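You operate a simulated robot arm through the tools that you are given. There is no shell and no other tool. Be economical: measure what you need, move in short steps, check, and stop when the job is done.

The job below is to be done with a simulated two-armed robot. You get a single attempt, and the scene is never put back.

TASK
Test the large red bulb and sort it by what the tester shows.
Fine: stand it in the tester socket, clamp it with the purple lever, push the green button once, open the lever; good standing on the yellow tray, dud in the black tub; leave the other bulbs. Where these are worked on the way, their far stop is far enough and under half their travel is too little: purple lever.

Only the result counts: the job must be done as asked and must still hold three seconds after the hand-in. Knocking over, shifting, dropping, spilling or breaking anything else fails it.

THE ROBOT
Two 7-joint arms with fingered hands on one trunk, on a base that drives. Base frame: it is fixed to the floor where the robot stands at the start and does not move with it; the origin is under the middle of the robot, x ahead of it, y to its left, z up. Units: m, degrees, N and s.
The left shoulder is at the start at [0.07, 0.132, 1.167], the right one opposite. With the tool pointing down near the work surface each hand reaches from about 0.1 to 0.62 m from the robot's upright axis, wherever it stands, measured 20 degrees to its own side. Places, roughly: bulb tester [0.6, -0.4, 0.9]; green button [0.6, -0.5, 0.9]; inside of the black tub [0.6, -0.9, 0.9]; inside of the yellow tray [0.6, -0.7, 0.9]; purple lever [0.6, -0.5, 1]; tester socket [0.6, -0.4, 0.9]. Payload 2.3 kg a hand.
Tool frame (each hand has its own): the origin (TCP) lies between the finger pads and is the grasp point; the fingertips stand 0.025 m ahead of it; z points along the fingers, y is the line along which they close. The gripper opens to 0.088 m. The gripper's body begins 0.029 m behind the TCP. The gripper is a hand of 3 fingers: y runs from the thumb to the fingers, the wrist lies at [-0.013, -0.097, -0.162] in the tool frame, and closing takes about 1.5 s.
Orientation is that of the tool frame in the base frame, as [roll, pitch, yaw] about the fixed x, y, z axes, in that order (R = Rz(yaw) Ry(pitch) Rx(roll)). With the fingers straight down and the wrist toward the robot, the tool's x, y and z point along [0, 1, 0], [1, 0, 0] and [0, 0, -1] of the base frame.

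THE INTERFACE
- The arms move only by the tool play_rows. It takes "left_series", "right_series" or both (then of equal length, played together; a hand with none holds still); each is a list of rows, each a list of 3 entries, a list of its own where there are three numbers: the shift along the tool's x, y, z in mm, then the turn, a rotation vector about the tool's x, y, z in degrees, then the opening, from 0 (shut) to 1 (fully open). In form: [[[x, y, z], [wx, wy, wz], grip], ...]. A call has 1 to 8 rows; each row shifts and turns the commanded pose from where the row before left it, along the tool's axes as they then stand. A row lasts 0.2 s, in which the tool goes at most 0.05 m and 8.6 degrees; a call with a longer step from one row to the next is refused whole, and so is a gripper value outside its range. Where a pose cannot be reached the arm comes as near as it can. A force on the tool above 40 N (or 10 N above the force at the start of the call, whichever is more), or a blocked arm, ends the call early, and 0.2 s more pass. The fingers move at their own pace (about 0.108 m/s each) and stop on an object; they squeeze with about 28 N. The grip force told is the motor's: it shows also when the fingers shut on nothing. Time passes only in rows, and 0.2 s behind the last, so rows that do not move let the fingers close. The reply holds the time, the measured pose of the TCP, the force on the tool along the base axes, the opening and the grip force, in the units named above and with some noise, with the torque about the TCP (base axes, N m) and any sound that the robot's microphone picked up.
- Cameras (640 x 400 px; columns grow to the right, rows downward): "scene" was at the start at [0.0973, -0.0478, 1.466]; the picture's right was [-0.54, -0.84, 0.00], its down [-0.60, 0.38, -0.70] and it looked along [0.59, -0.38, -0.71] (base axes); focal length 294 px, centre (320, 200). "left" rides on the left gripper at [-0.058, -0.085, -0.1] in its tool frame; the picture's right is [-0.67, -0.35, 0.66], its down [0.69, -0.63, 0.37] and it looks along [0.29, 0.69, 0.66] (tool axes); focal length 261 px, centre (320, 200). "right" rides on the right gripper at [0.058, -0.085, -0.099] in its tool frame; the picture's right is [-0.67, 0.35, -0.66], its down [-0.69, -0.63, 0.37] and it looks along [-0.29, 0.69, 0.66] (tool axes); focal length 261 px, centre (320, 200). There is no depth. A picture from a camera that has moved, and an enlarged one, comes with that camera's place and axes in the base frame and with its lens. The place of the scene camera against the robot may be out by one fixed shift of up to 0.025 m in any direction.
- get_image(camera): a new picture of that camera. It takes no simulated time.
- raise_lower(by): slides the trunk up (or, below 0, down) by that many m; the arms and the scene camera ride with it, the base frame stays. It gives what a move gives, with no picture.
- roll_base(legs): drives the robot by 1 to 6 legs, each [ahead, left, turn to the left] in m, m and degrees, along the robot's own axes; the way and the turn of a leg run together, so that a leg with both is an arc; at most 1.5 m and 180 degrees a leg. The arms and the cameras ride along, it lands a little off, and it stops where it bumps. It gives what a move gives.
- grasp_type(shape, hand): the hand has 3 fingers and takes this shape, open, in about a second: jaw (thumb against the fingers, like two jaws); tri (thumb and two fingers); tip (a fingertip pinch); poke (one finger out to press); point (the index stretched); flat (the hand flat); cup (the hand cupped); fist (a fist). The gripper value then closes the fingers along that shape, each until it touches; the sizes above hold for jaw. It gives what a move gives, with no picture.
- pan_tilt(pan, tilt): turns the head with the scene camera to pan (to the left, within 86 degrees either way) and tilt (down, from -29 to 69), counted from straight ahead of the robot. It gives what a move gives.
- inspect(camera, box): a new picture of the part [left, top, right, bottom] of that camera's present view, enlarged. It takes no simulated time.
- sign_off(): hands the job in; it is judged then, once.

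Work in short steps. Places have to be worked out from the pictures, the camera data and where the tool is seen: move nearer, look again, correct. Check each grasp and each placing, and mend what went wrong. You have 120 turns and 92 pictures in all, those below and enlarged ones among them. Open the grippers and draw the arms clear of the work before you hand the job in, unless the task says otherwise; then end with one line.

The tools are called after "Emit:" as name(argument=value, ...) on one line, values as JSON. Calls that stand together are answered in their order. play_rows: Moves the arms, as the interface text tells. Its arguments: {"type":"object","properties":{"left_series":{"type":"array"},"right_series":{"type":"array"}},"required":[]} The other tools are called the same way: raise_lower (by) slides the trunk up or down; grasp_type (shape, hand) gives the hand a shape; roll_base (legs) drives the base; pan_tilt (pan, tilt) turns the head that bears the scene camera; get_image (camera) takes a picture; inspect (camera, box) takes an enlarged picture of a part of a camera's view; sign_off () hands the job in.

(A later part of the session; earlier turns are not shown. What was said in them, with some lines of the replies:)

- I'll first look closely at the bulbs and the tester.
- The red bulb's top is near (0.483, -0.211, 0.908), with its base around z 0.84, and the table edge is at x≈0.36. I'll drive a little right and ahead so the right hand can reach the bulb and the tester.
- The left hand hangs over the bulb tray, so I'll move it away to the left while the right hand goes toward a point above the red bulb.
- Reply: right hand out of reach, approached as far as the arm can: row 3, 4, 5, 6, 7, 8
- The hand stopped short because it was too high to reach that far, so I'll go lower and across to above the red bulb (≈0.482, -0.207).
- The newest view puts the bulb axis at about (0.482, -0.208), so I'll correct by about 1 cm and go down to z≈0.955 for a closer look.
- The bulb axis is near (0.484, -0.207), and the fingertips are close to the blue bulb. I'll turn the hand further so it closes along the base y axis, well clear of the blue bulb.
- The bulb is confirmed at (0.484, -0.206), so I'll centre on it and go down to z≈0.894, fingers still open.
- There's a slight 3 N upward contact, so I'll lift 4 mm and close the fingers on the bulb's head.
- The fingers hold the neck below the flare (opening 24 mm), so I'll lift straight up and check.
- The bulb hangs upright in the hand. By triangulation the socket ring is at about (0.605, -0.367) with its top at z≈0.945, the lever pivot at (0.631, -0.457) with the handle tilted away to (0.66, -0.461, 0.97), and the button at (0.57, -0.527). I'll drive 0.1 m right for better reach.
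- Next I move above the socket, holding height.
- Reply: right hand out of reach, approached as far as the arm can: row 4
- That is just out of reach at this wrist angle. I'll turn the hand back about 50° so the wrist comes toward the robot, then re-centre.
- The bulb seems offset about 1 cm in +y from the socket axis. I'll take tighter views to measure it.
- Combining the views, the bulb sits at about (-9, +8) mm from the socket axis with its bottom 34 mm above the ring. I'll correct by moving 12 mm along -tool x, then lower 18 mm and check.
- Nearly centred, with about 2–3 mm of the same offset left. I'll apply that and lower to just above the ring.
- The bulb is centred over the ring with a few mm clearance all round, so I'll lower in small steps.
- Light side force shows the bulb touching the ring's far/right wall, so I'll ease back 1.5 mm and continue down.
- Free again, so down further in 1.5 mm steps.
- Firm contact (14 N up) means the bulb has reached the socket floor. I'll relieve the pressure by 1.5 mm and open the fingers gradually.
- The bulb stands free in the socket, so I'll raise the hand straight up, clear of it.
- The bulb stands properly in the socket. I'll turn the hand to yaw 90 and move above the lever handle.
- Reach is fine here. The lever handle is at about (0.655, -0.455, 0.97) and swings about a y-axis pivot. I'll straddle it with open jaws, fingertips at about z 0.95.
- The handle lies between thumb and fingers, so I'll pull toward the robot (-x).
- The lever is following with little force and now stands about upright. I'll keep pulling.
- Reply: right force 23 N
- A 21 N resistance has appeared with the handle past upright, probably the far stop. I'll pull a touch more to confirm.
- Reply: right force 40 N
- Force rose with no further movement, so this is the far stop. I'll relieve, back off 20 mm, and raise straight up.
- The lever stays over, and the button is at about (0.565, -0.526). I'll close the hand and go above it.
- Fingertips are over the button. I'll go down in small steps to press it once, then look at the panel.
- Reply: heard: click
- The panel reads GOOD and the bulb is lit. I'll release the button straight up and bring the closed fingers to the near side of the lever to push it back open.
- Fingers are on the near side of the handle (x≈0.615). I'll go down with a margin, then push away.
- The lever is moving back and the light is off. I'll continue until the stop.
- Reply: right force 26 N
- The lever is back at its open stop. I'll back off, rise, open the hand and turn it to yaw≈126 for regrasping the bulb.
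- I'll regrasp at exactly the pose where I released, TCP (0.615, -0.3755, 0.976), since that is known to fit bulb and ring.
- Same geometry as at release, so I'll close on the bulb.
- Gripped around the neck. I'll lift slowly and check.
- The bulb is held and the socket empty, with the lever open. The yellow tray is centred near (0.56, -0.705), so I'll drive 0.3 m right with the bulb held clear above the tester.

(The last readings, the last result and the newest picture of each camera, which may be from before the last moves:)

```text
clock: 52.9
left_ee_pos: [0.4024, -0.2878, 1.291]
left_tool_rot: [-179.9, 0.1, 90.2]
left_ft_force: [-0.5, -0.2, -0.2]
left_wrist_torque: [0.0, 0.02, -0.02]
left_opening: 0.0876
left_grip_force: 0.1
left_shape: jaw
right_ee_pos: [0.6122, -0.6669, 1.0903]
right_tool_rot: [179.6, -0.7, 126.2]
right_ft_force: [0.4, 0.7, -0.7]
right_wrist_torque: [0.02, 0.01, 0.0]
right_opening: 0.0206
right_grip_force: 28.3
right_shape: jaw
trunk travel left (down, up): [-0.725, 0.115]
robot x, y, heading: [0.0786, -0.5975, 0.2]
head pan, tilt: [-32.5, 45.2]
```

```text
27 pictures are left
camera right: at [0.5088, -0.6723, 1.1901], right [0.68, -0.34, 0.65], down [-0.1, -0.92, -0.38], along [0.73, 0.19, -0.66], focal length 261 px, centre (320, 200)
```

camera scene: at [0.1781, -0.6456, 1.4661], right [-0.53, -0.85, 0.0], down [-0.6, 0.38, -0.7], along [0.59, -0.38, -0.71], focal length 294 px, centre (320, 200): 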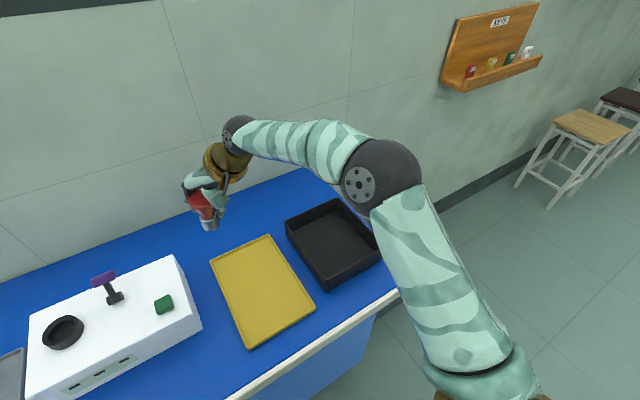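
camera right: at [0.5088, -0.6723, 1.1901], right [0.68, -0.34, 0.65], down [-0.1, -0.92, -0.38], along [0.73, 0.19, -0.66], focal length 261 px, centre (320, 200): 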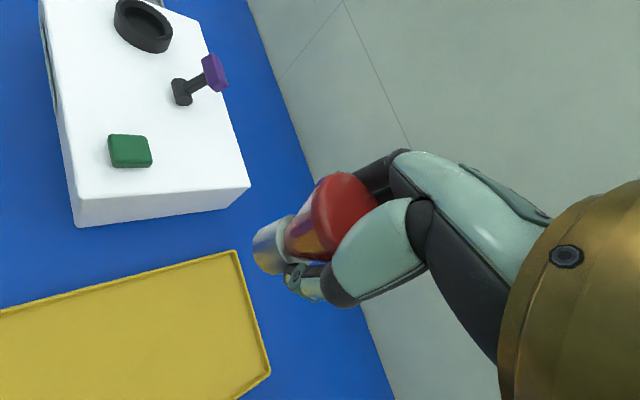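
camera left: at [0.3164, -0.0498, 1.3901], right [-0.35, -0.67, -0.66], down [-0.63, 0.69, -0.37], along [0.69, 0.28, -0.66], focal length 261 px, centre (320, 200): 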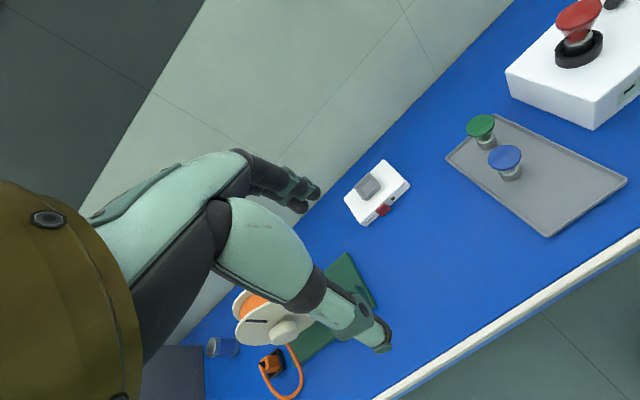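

The tray spans x 0.44–0.69 and y -0.63 to -0.79. I'll move above its centre and lower partway.

Emit:
play_rows(right_series=[[[-9.5, -30.5, 0], [0, 0, 0], 0], [[-9.5, -30.5, 0], [0, 0, 0], 0], [[0, 0, 40], [0, 0, 0], 0], [[0, 0, 40], [0, 0, 0], 0], [[0, 0, 40], [0, 0, 0], 0], [[0, 0, 25], [0, 0, 0], 0], [[0, 0, 0], [0, 0, 0], 0]])

Emit:
get_image(camera="right")

Emit:
get_image(camera="left")

Emit:
get_image(camera="scene")

```text
clock: 54.5
left_ee_pos: [0.4028, -0.2897, 1.2909]
left_tool_rot: [180.0, -0.1, 90.2]
left_ft_force: [0.9, 0.1, 0.2]
left_wrist_torque: [-0.04, 0.01, 0.0]
left_opening: 0.0877
left_grip_force: 0.0
left_shape: jaw
right_ee_pos: [0.5738, -0.7187, 0.9458]
right_tool_rot: [179.6, -0.9, 126.2]
right_ft_force: [-0.1, 0.2, -1.3]
right_wrist_torque: [-0.02, 0.05, 0.0]
right_opening: 0.0202
right_grip_force: 27.7
right_shape: jaw
trunk travel left (down, up): [-0.725, 0.115]
robot x, y, heading: [0.0766, -0.5979, -0.1]
head pan, tilt: [-32.5, 45.2]
```

```text
26 pictures are left
camera right: at [0.4709, -0.7236, 1.0445], right [0.68, -0.34, 0.65], down [-0.1, -0.92, -0.38], along [0.73, 0.19, -0.66], focal length 261 px, centre (320, 200)
```

right: 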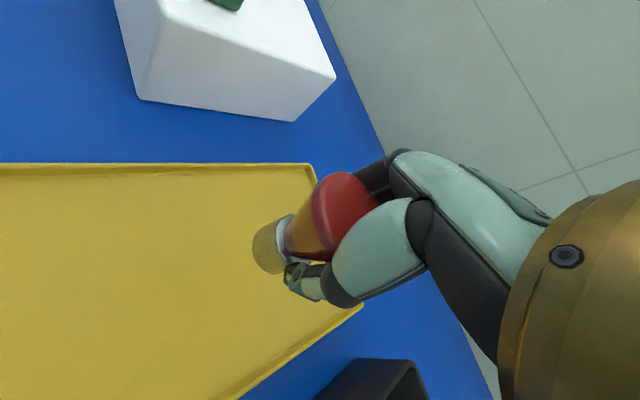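

```text
25 pictures are left
camera left: at [0.3165, -0.3469, 1.39], right [-0.35, -0.67, -0.65], down [-0.63, 0.68, -0.37], along [0.69, 0.29, -0.66], focal length 261 px, centre (320, 200)
```

left: 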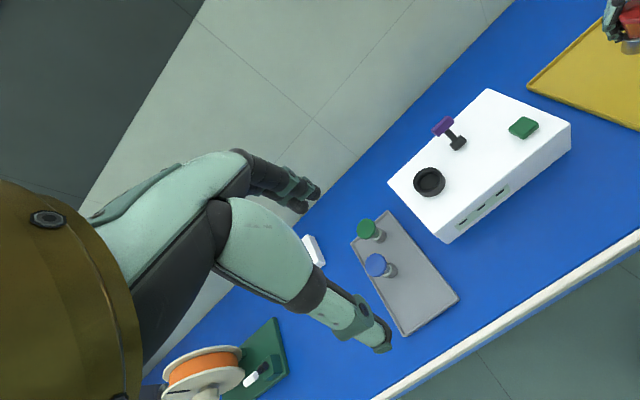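

```text
24 pictures are left
camera scene: at [0.1779, -0.6482, 1.466], right [-0.53, -0.85, 0.0], down [-0.6, 0.38, -0.7], along [0.6, -0.38, -0.71], focal length 294 px, centre (320, 200)
```

scene: 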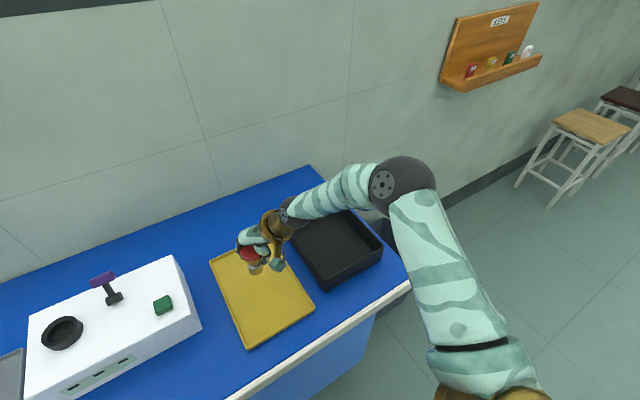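

The bulb is over the tray well inside its rim. I'll lower to just above the floor, then in small steps.

Emit:
play_rows(right_series=[[[0, 0, 20], [0, 0, 0], 0], [[0, 0, 15], [0, 0, 0], 0], [[0, 0, 3], [0, 0, 0], 0], [[0, 0, 0], [0, 0, 0], 0]])

Emit:
inspect(camera="left", box=[560, 0, 640, 60])

Emit:
inspect(camera="scene", box=[200, 200, 320, 320])

```text
clock: 55.5
left_ee_pos: [0.4015, -0.2899, 1.2895]
left_tool_rot: [-180.0, 0.1, 90.2]
left_ft_force: [-0.1, 0.3, 0.2]
left_wrist_torque: [0.01, 0.01, 0.0]
left_opening: 0.0877
left_grip_force: 0.1
left_shape: jaw
right_ee_pos: [0.5734, -0.716, 0.9072]
right_tool_rot: [179.7, -0.8, 126.2]
right_ft_force: [0.7, 0.2, -1.1]
right_wrist_torque: [-0.01, -0.02, 0.01]
right_opening: 0.0202
right_grip_force: 28.0
right_shape: jaw
trunk travel left (down, up): [-0.725, 0.115]
robot x, y, heading: [0.0787, -0.602, 0.1]
head pan, tilt: [-32.5, 45.2]
```

```text
6.67 times, centred on (600, 30) of left
camera zoom: at [0.3168, -0.3471, 1.39], right [-0.35, -0.67, -0.65], down [-0.63, 0.68, -0.37], along [0.69, 0.29, -0.66], focal length 1738 px, centre (-1547, 1333)
```

zoom: 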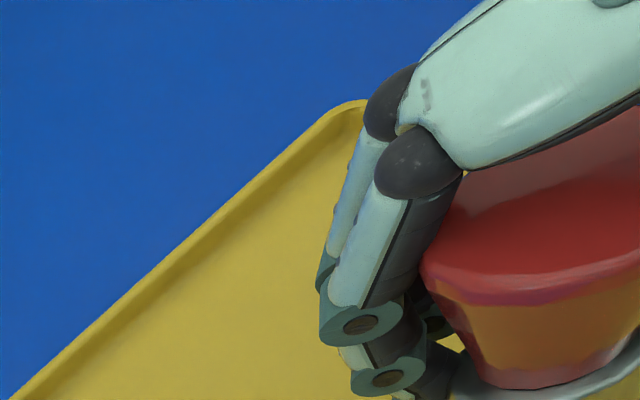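

```text
3.33 times, centred on (260, 260) of scene
camera zoom: at [0.1782, -0.6483, 1.466], right [-0.53, -0.85, 0.0], down [-0.6, 0.38, -0.7], along [0.59, -0.38, -0.71], focal length 980 px, centre (520, 0)
```

zoom: 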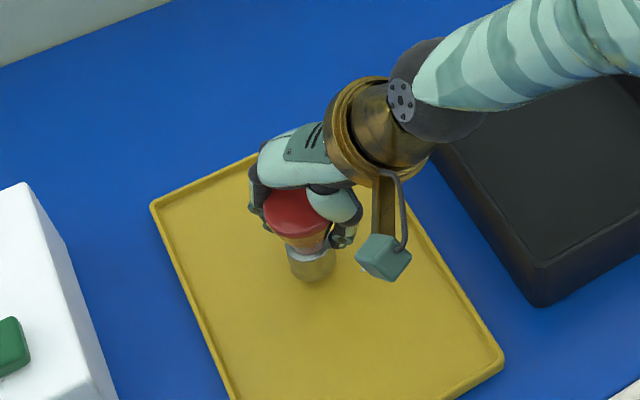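

Still clear of the floor, so I'll lower in 2 mm steps until contact.

Emit:
play_rows(right_series=[[[0, 0, 2], [0, 0, 0], 0], [[0, 0, 2], [0, 0, 0], 0], [[0, 0, 2], [0, 0, 0], 0], [[0, 0, 0], [0, 0, 0], 0]])

```text
clock: 56.5
left_ee_pos: [0.4024, -0.2898, 1.2908]
left_tool_rot: [-180.0, 0.0, 90.2]
left_ft_force: [0.2, 0.0, 1.5]
left_wrist_torque: [-0.03, -0.01, 0.0]
left_opening: 0.0876
left_grip_force: 0.0
left_shape: jaw
right_ee_pos: [0.5729, -0.7173, 0.9012]
right_tool_rot: [179.6, -0.8, 126.3]
right_ft_force: [-0.3, 0.1, -1.1]
right_wrist_torque: [0.03, 0.01, 0.03]
right_opening: 0.02
right_grip_force: 28.2
right_shape: jaw
trunk travel left (down, up): [-0.725, 0.115]
robot x, y, heading: [0.0821, -0.6023, 0.3]
head pan, tilt: [-32.5, 45.2]
```

Emit:
play_rows(right_series=[[[0, 0, 1.5], [0, 0, 0], 0], [[0, 0, 1.5], [0, 0, 0], 0], [[0, 0, 0], [0, 0, 0], 0]])

```text
clock: 57.3
left_ee_pos: [0.4024, -0.288, 1.2904]
left_tool_rot: [-180.0, -0.1, 90.1]
left_ft_force: [-1.1, -0.5, -0.7]
left_wrist_torque: [-0.02, -0.02, -0.03]
left_opening: 0.0876
left_grip_force: 0.1
left_shape: jaw
right_ee_pos: [0.5725, -0.7163, 0.8975]
right_tool_rot: [179.6, -0.8, 126.2]
right_ft_force: [-0.3, 0.3, 0.4]
right_wrist_torque: [-0.01, -0.02, 0.03]
right_opening: 0.0205
right_grip_force: 28.0
right_shape: jaw
trunk travel left (down, up): [-0.725, 0.115]
robot x, y, heading: [0.0798, -0.6028, 0.1]
head pan, tilt: [-32.5, 45.2]
```

Emit:
play_rows(right_series=[[[0, 0, 1.5], [0, 0, 0], 0], [[0, 0, 1], [0, 0, 0], 0], [[0, 0, 0], [0, 0, 0], 0]])

```text
clock: 58.1
left_ee_pos: [0.4003, -0.2879, 1.2909]
left_tool_rot: [-180.0, 0.2, 90.2]
left_ft_force: [0.6, 0.4, -0.3]
left_wrist_torque: [-0.02, 0.01, 0.02]
left_opening: 0.0876
left_grip_force: 0.0
left_shape: jaw
right_ee_pos: [0.572, -0.7158, 0.8973]
right_tool_rot: [179.4, -0.7, 126.2]
right_ft_force: [1.2, -0.1, 9.4]
right_wrist_torque: [-0.06, -0.1, -0.01]
right_opening: 0.0203
right_grip_force: 28.3
right_shape: jaw
trunk travel left (down, up): [-0.725, 0.115]
robot x, y, heading: [0.0775, -0.5984, 0.3]
head pan, tilt: [-32.5, 45.2]
```

The bulb stands on the tray floor (9 N up). I'll relieve about 1.5 mm and open gradually.

Emit:
play_rows(right_series=[[[0, 0, -1.5], [0, 0, 0], 0], [[0, 0, 0], [0, 0, 0], 0.3], [[0, 0, 0], [0, 0, 0], 0.4], [[0, 0, 0], [0, 0, 0], 0.6], [[0, 0, 0], [0, 0, 0], 0.8], [[0, 0, 0], [0, 0, 0], 1], [[0, 0, 0], [0, 0, 0], 1]])

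Emit:
inspect(camera="scene", box=[200, 200, 320, 320])

Emit:
get_image(camera="right")

```text
clock: 59.7
left_ee_pos: [0.402, -0.2893, 1.2911]
left_tool_rot: [180.0, 0.1, 90.1]
left_ft_force: [-0.4, -0.2, -0.5]
left_wrist_torque: [-0.02, 0.0, 0.01]
left_opening: 0.0874
left_grip_force: 0.0
left_shape: jaw
right_ee_pos: [0.5723, -0.7179, 0.8965]
right_tool_rot: [179.6, -0.8, 126.2]
right_ft_force: [0.0, 0.3, 0.9]
right_wrist_torque: [0.0, 0.01, 0.02]
right_opening: 0.0875
right_grip_force: 0.1
right_shape: jaw
trunk travel left (down, up): [-0.725, 0.115]
robot x, y, heading: [0.0808, -0.5989, 0.1]
head pan, tilt: [-32.5, 45.2]
```

```text
3.33 times, centred on (260, 260) of scene
camera zoom: at [0.1779, -0.6483, 1.466], right [-0.53, -0.85, 0.0], down [-0.6, 0.38, -0.7], along [0.6, -0.38, -0.71], focal length 980 px, centre (520, 0)
```

zoom: 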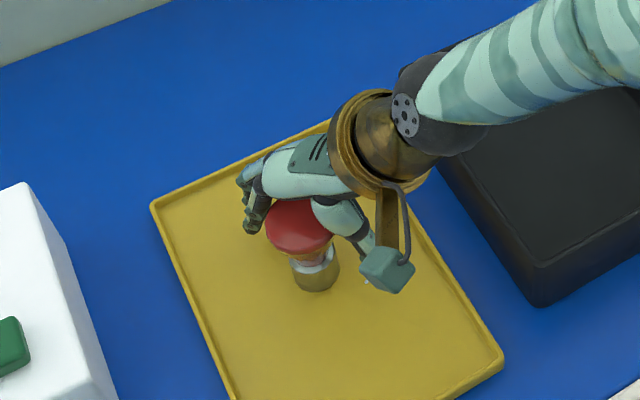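

```text
20 pictures are left
camera right: at [0.4696, -0.7227, 0.9959], right [0.68, -0.34, 0.65], down [-0.1, -0.92, -0.38], along [0.73, 0.19, -0.66], focal length 261 px, centre (320, 200)
```

right: 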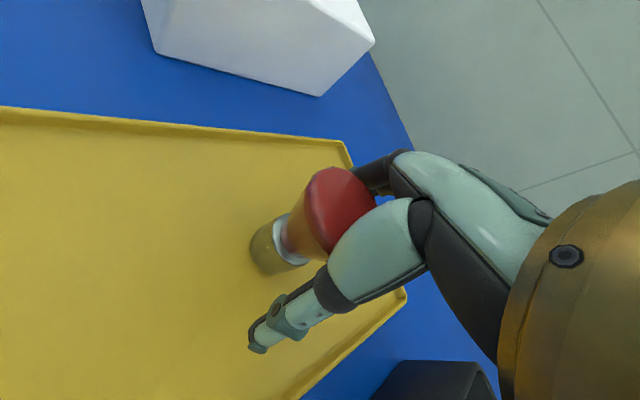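

The bulb stands upright. I'll raise the hand straight up clear of it.

Emit:
play_rows(right_series=[[[0, 0, -10], [0, 0, 0], 1], [[0, 0, -20], [0, 0, 0], 1], [[0, 0, -35], [0, 0, 0], 1], [[0, 0, -40], [0, 0, 0], 1], [[0, 0, -40], [0, 0, 0], 1], [[0, 0, 0], [0, 0, 0], 1]])

Emit:
roll_base(legs=[[-0.15, 0, 0]])

Emit:
get_image(camera="scene")

Emit:
get_image(camera="left")

```text
clock: 61.1
left_ee_pos: [0.4014, -0.2905, 1.291]
left_tool_rot: [-179.9, 0.0, 90.1]
left_ft_force: [0.2, 0.2, 0.2]
left_wrist_torque: [0.0, -0.01, -0.01]
left_opening: 0.0876
left_grip_force: 0.1
left_shape: jaw
right_ee_pos: [0.5759, -0.7209, 1.0428]
right_tool_rot: [179.6, -0.8, 126.2]
right_ft_force: [0.2, 0.1, 0.4]
right_wrist_torque: [-0.04, -0.01, -0.03]
right_opening: 0.0877
right_grip_force: 0.1
right_shape: jaw
trunk travel left (down, up): [-0.725, 0.115]
robot x, y, heading: [0.0825, -0.605, -0.0]
head pan, tilt: [-32.5, 45.2]
```

```text
clock: 62.5
left_ee_pos: [0.2538, -0.2899, 1.2883]
left_tool_rot: [-179.9, -0.1, 90.2]
left_ft_force: [-0.7, -0.8, -0.5]
left_wrist_torque: [0.01, 0.01, 0.04]
left_opening: 0.0879
left_grip_force: 0.0
left_shape: jaw
right_ee_pos: [0.4281, -0.7215, 1.0409]
right_tool_rot: [179.7, -0.9, 126.3]
right_ft_force: [0.6, -0.1, 0.2]
right_wrist_torque: [-0.04, -0.02, 0.01]
right_opening: 0.0877
right_grip_force: 0.0
right_shape: jaw
trunk travel left (down, up): [-0.725, 0.115]
robot x, y, heading: [-0.0701, -0.5991, 0.1]
head pan, tilt: [-32.5, 45.2]
```

```text
19 pictures are left
camera scene: at [0.031, -0.6487, 1.4657], right [-0.53, -0.85, 0.0], down [-0.6, 0.38, -0.7], along [0.59, -0.38, -0.71], focal length 294 px, centre (320, 200)
```

scene: 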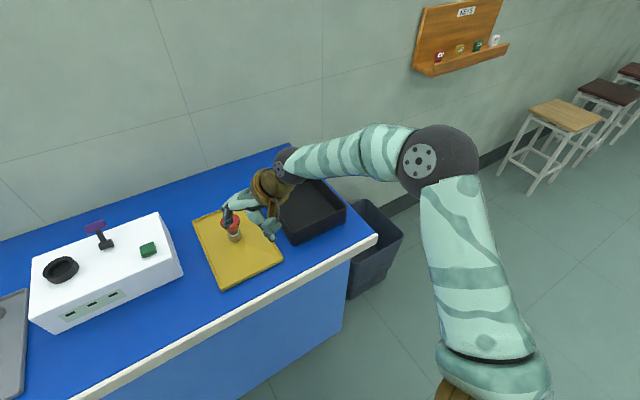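

```text
18 pictures are left
camera left: at [0.1692, -0.3474, 1.3894], right [-0.35, -0.67, -0.65], down [-0.63, 0.68, -0.36], along [0.69, 0.29, -0.66], focal length 261 px, centre (320, 200)
```

left: 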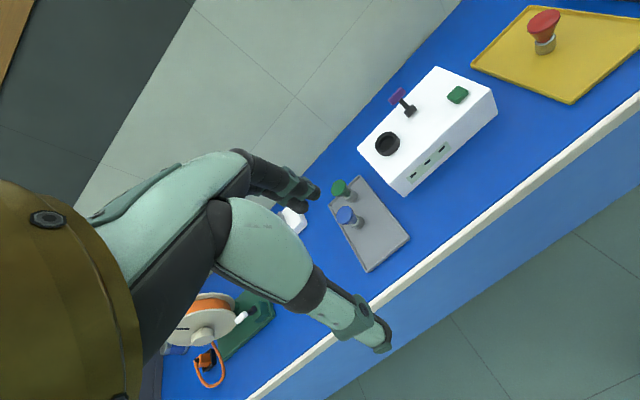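

The red bulb stands upright on the yellow tray, the lever is open, and the other bulbs are untouched. I'll back away a bit more and hand in.

Emit:
roll_base(legs=[[-0.12, 0, 0]])

Emit:
sign_off()

```text
clock: 63.7
left_ee_pos: [0.1357, -0.2894, 1.2896]
left_tool_rot: [-179.7, 0.0, 90.2]
left_ft_force: [0.0, -0.1, 0.0]
left_wrist_torque: [-0.01, 0.01, -0.02]
left_opening: 0.0873
left_grip_force: 0.0
left_shape: jaw
right_ee_pos: [0.3099, -0.7209, 1.0408]
right_tool_rot: [179.8, -0.9, 126.3]
right_ft_force: [0.1, -0.3, -0.3]
right_wrist_torque: [0.0, 0.01, -0.03]
right_opening: 0.0874
right_grip_force: 0.0
right_shape: jaw
trunk travel left (down, up): [-0.725, 0.115]
robot x, y, heading: [-0.1928, -0.6003, 0.3]
head pan, tilt: [-32.5, 45.2]
```

```text
The job is handed in.
```

The large red bulb tested GOOD and now stands upright on the yellow tray; the lever is open again, the other bulbs were left alone, and the job is handed in.
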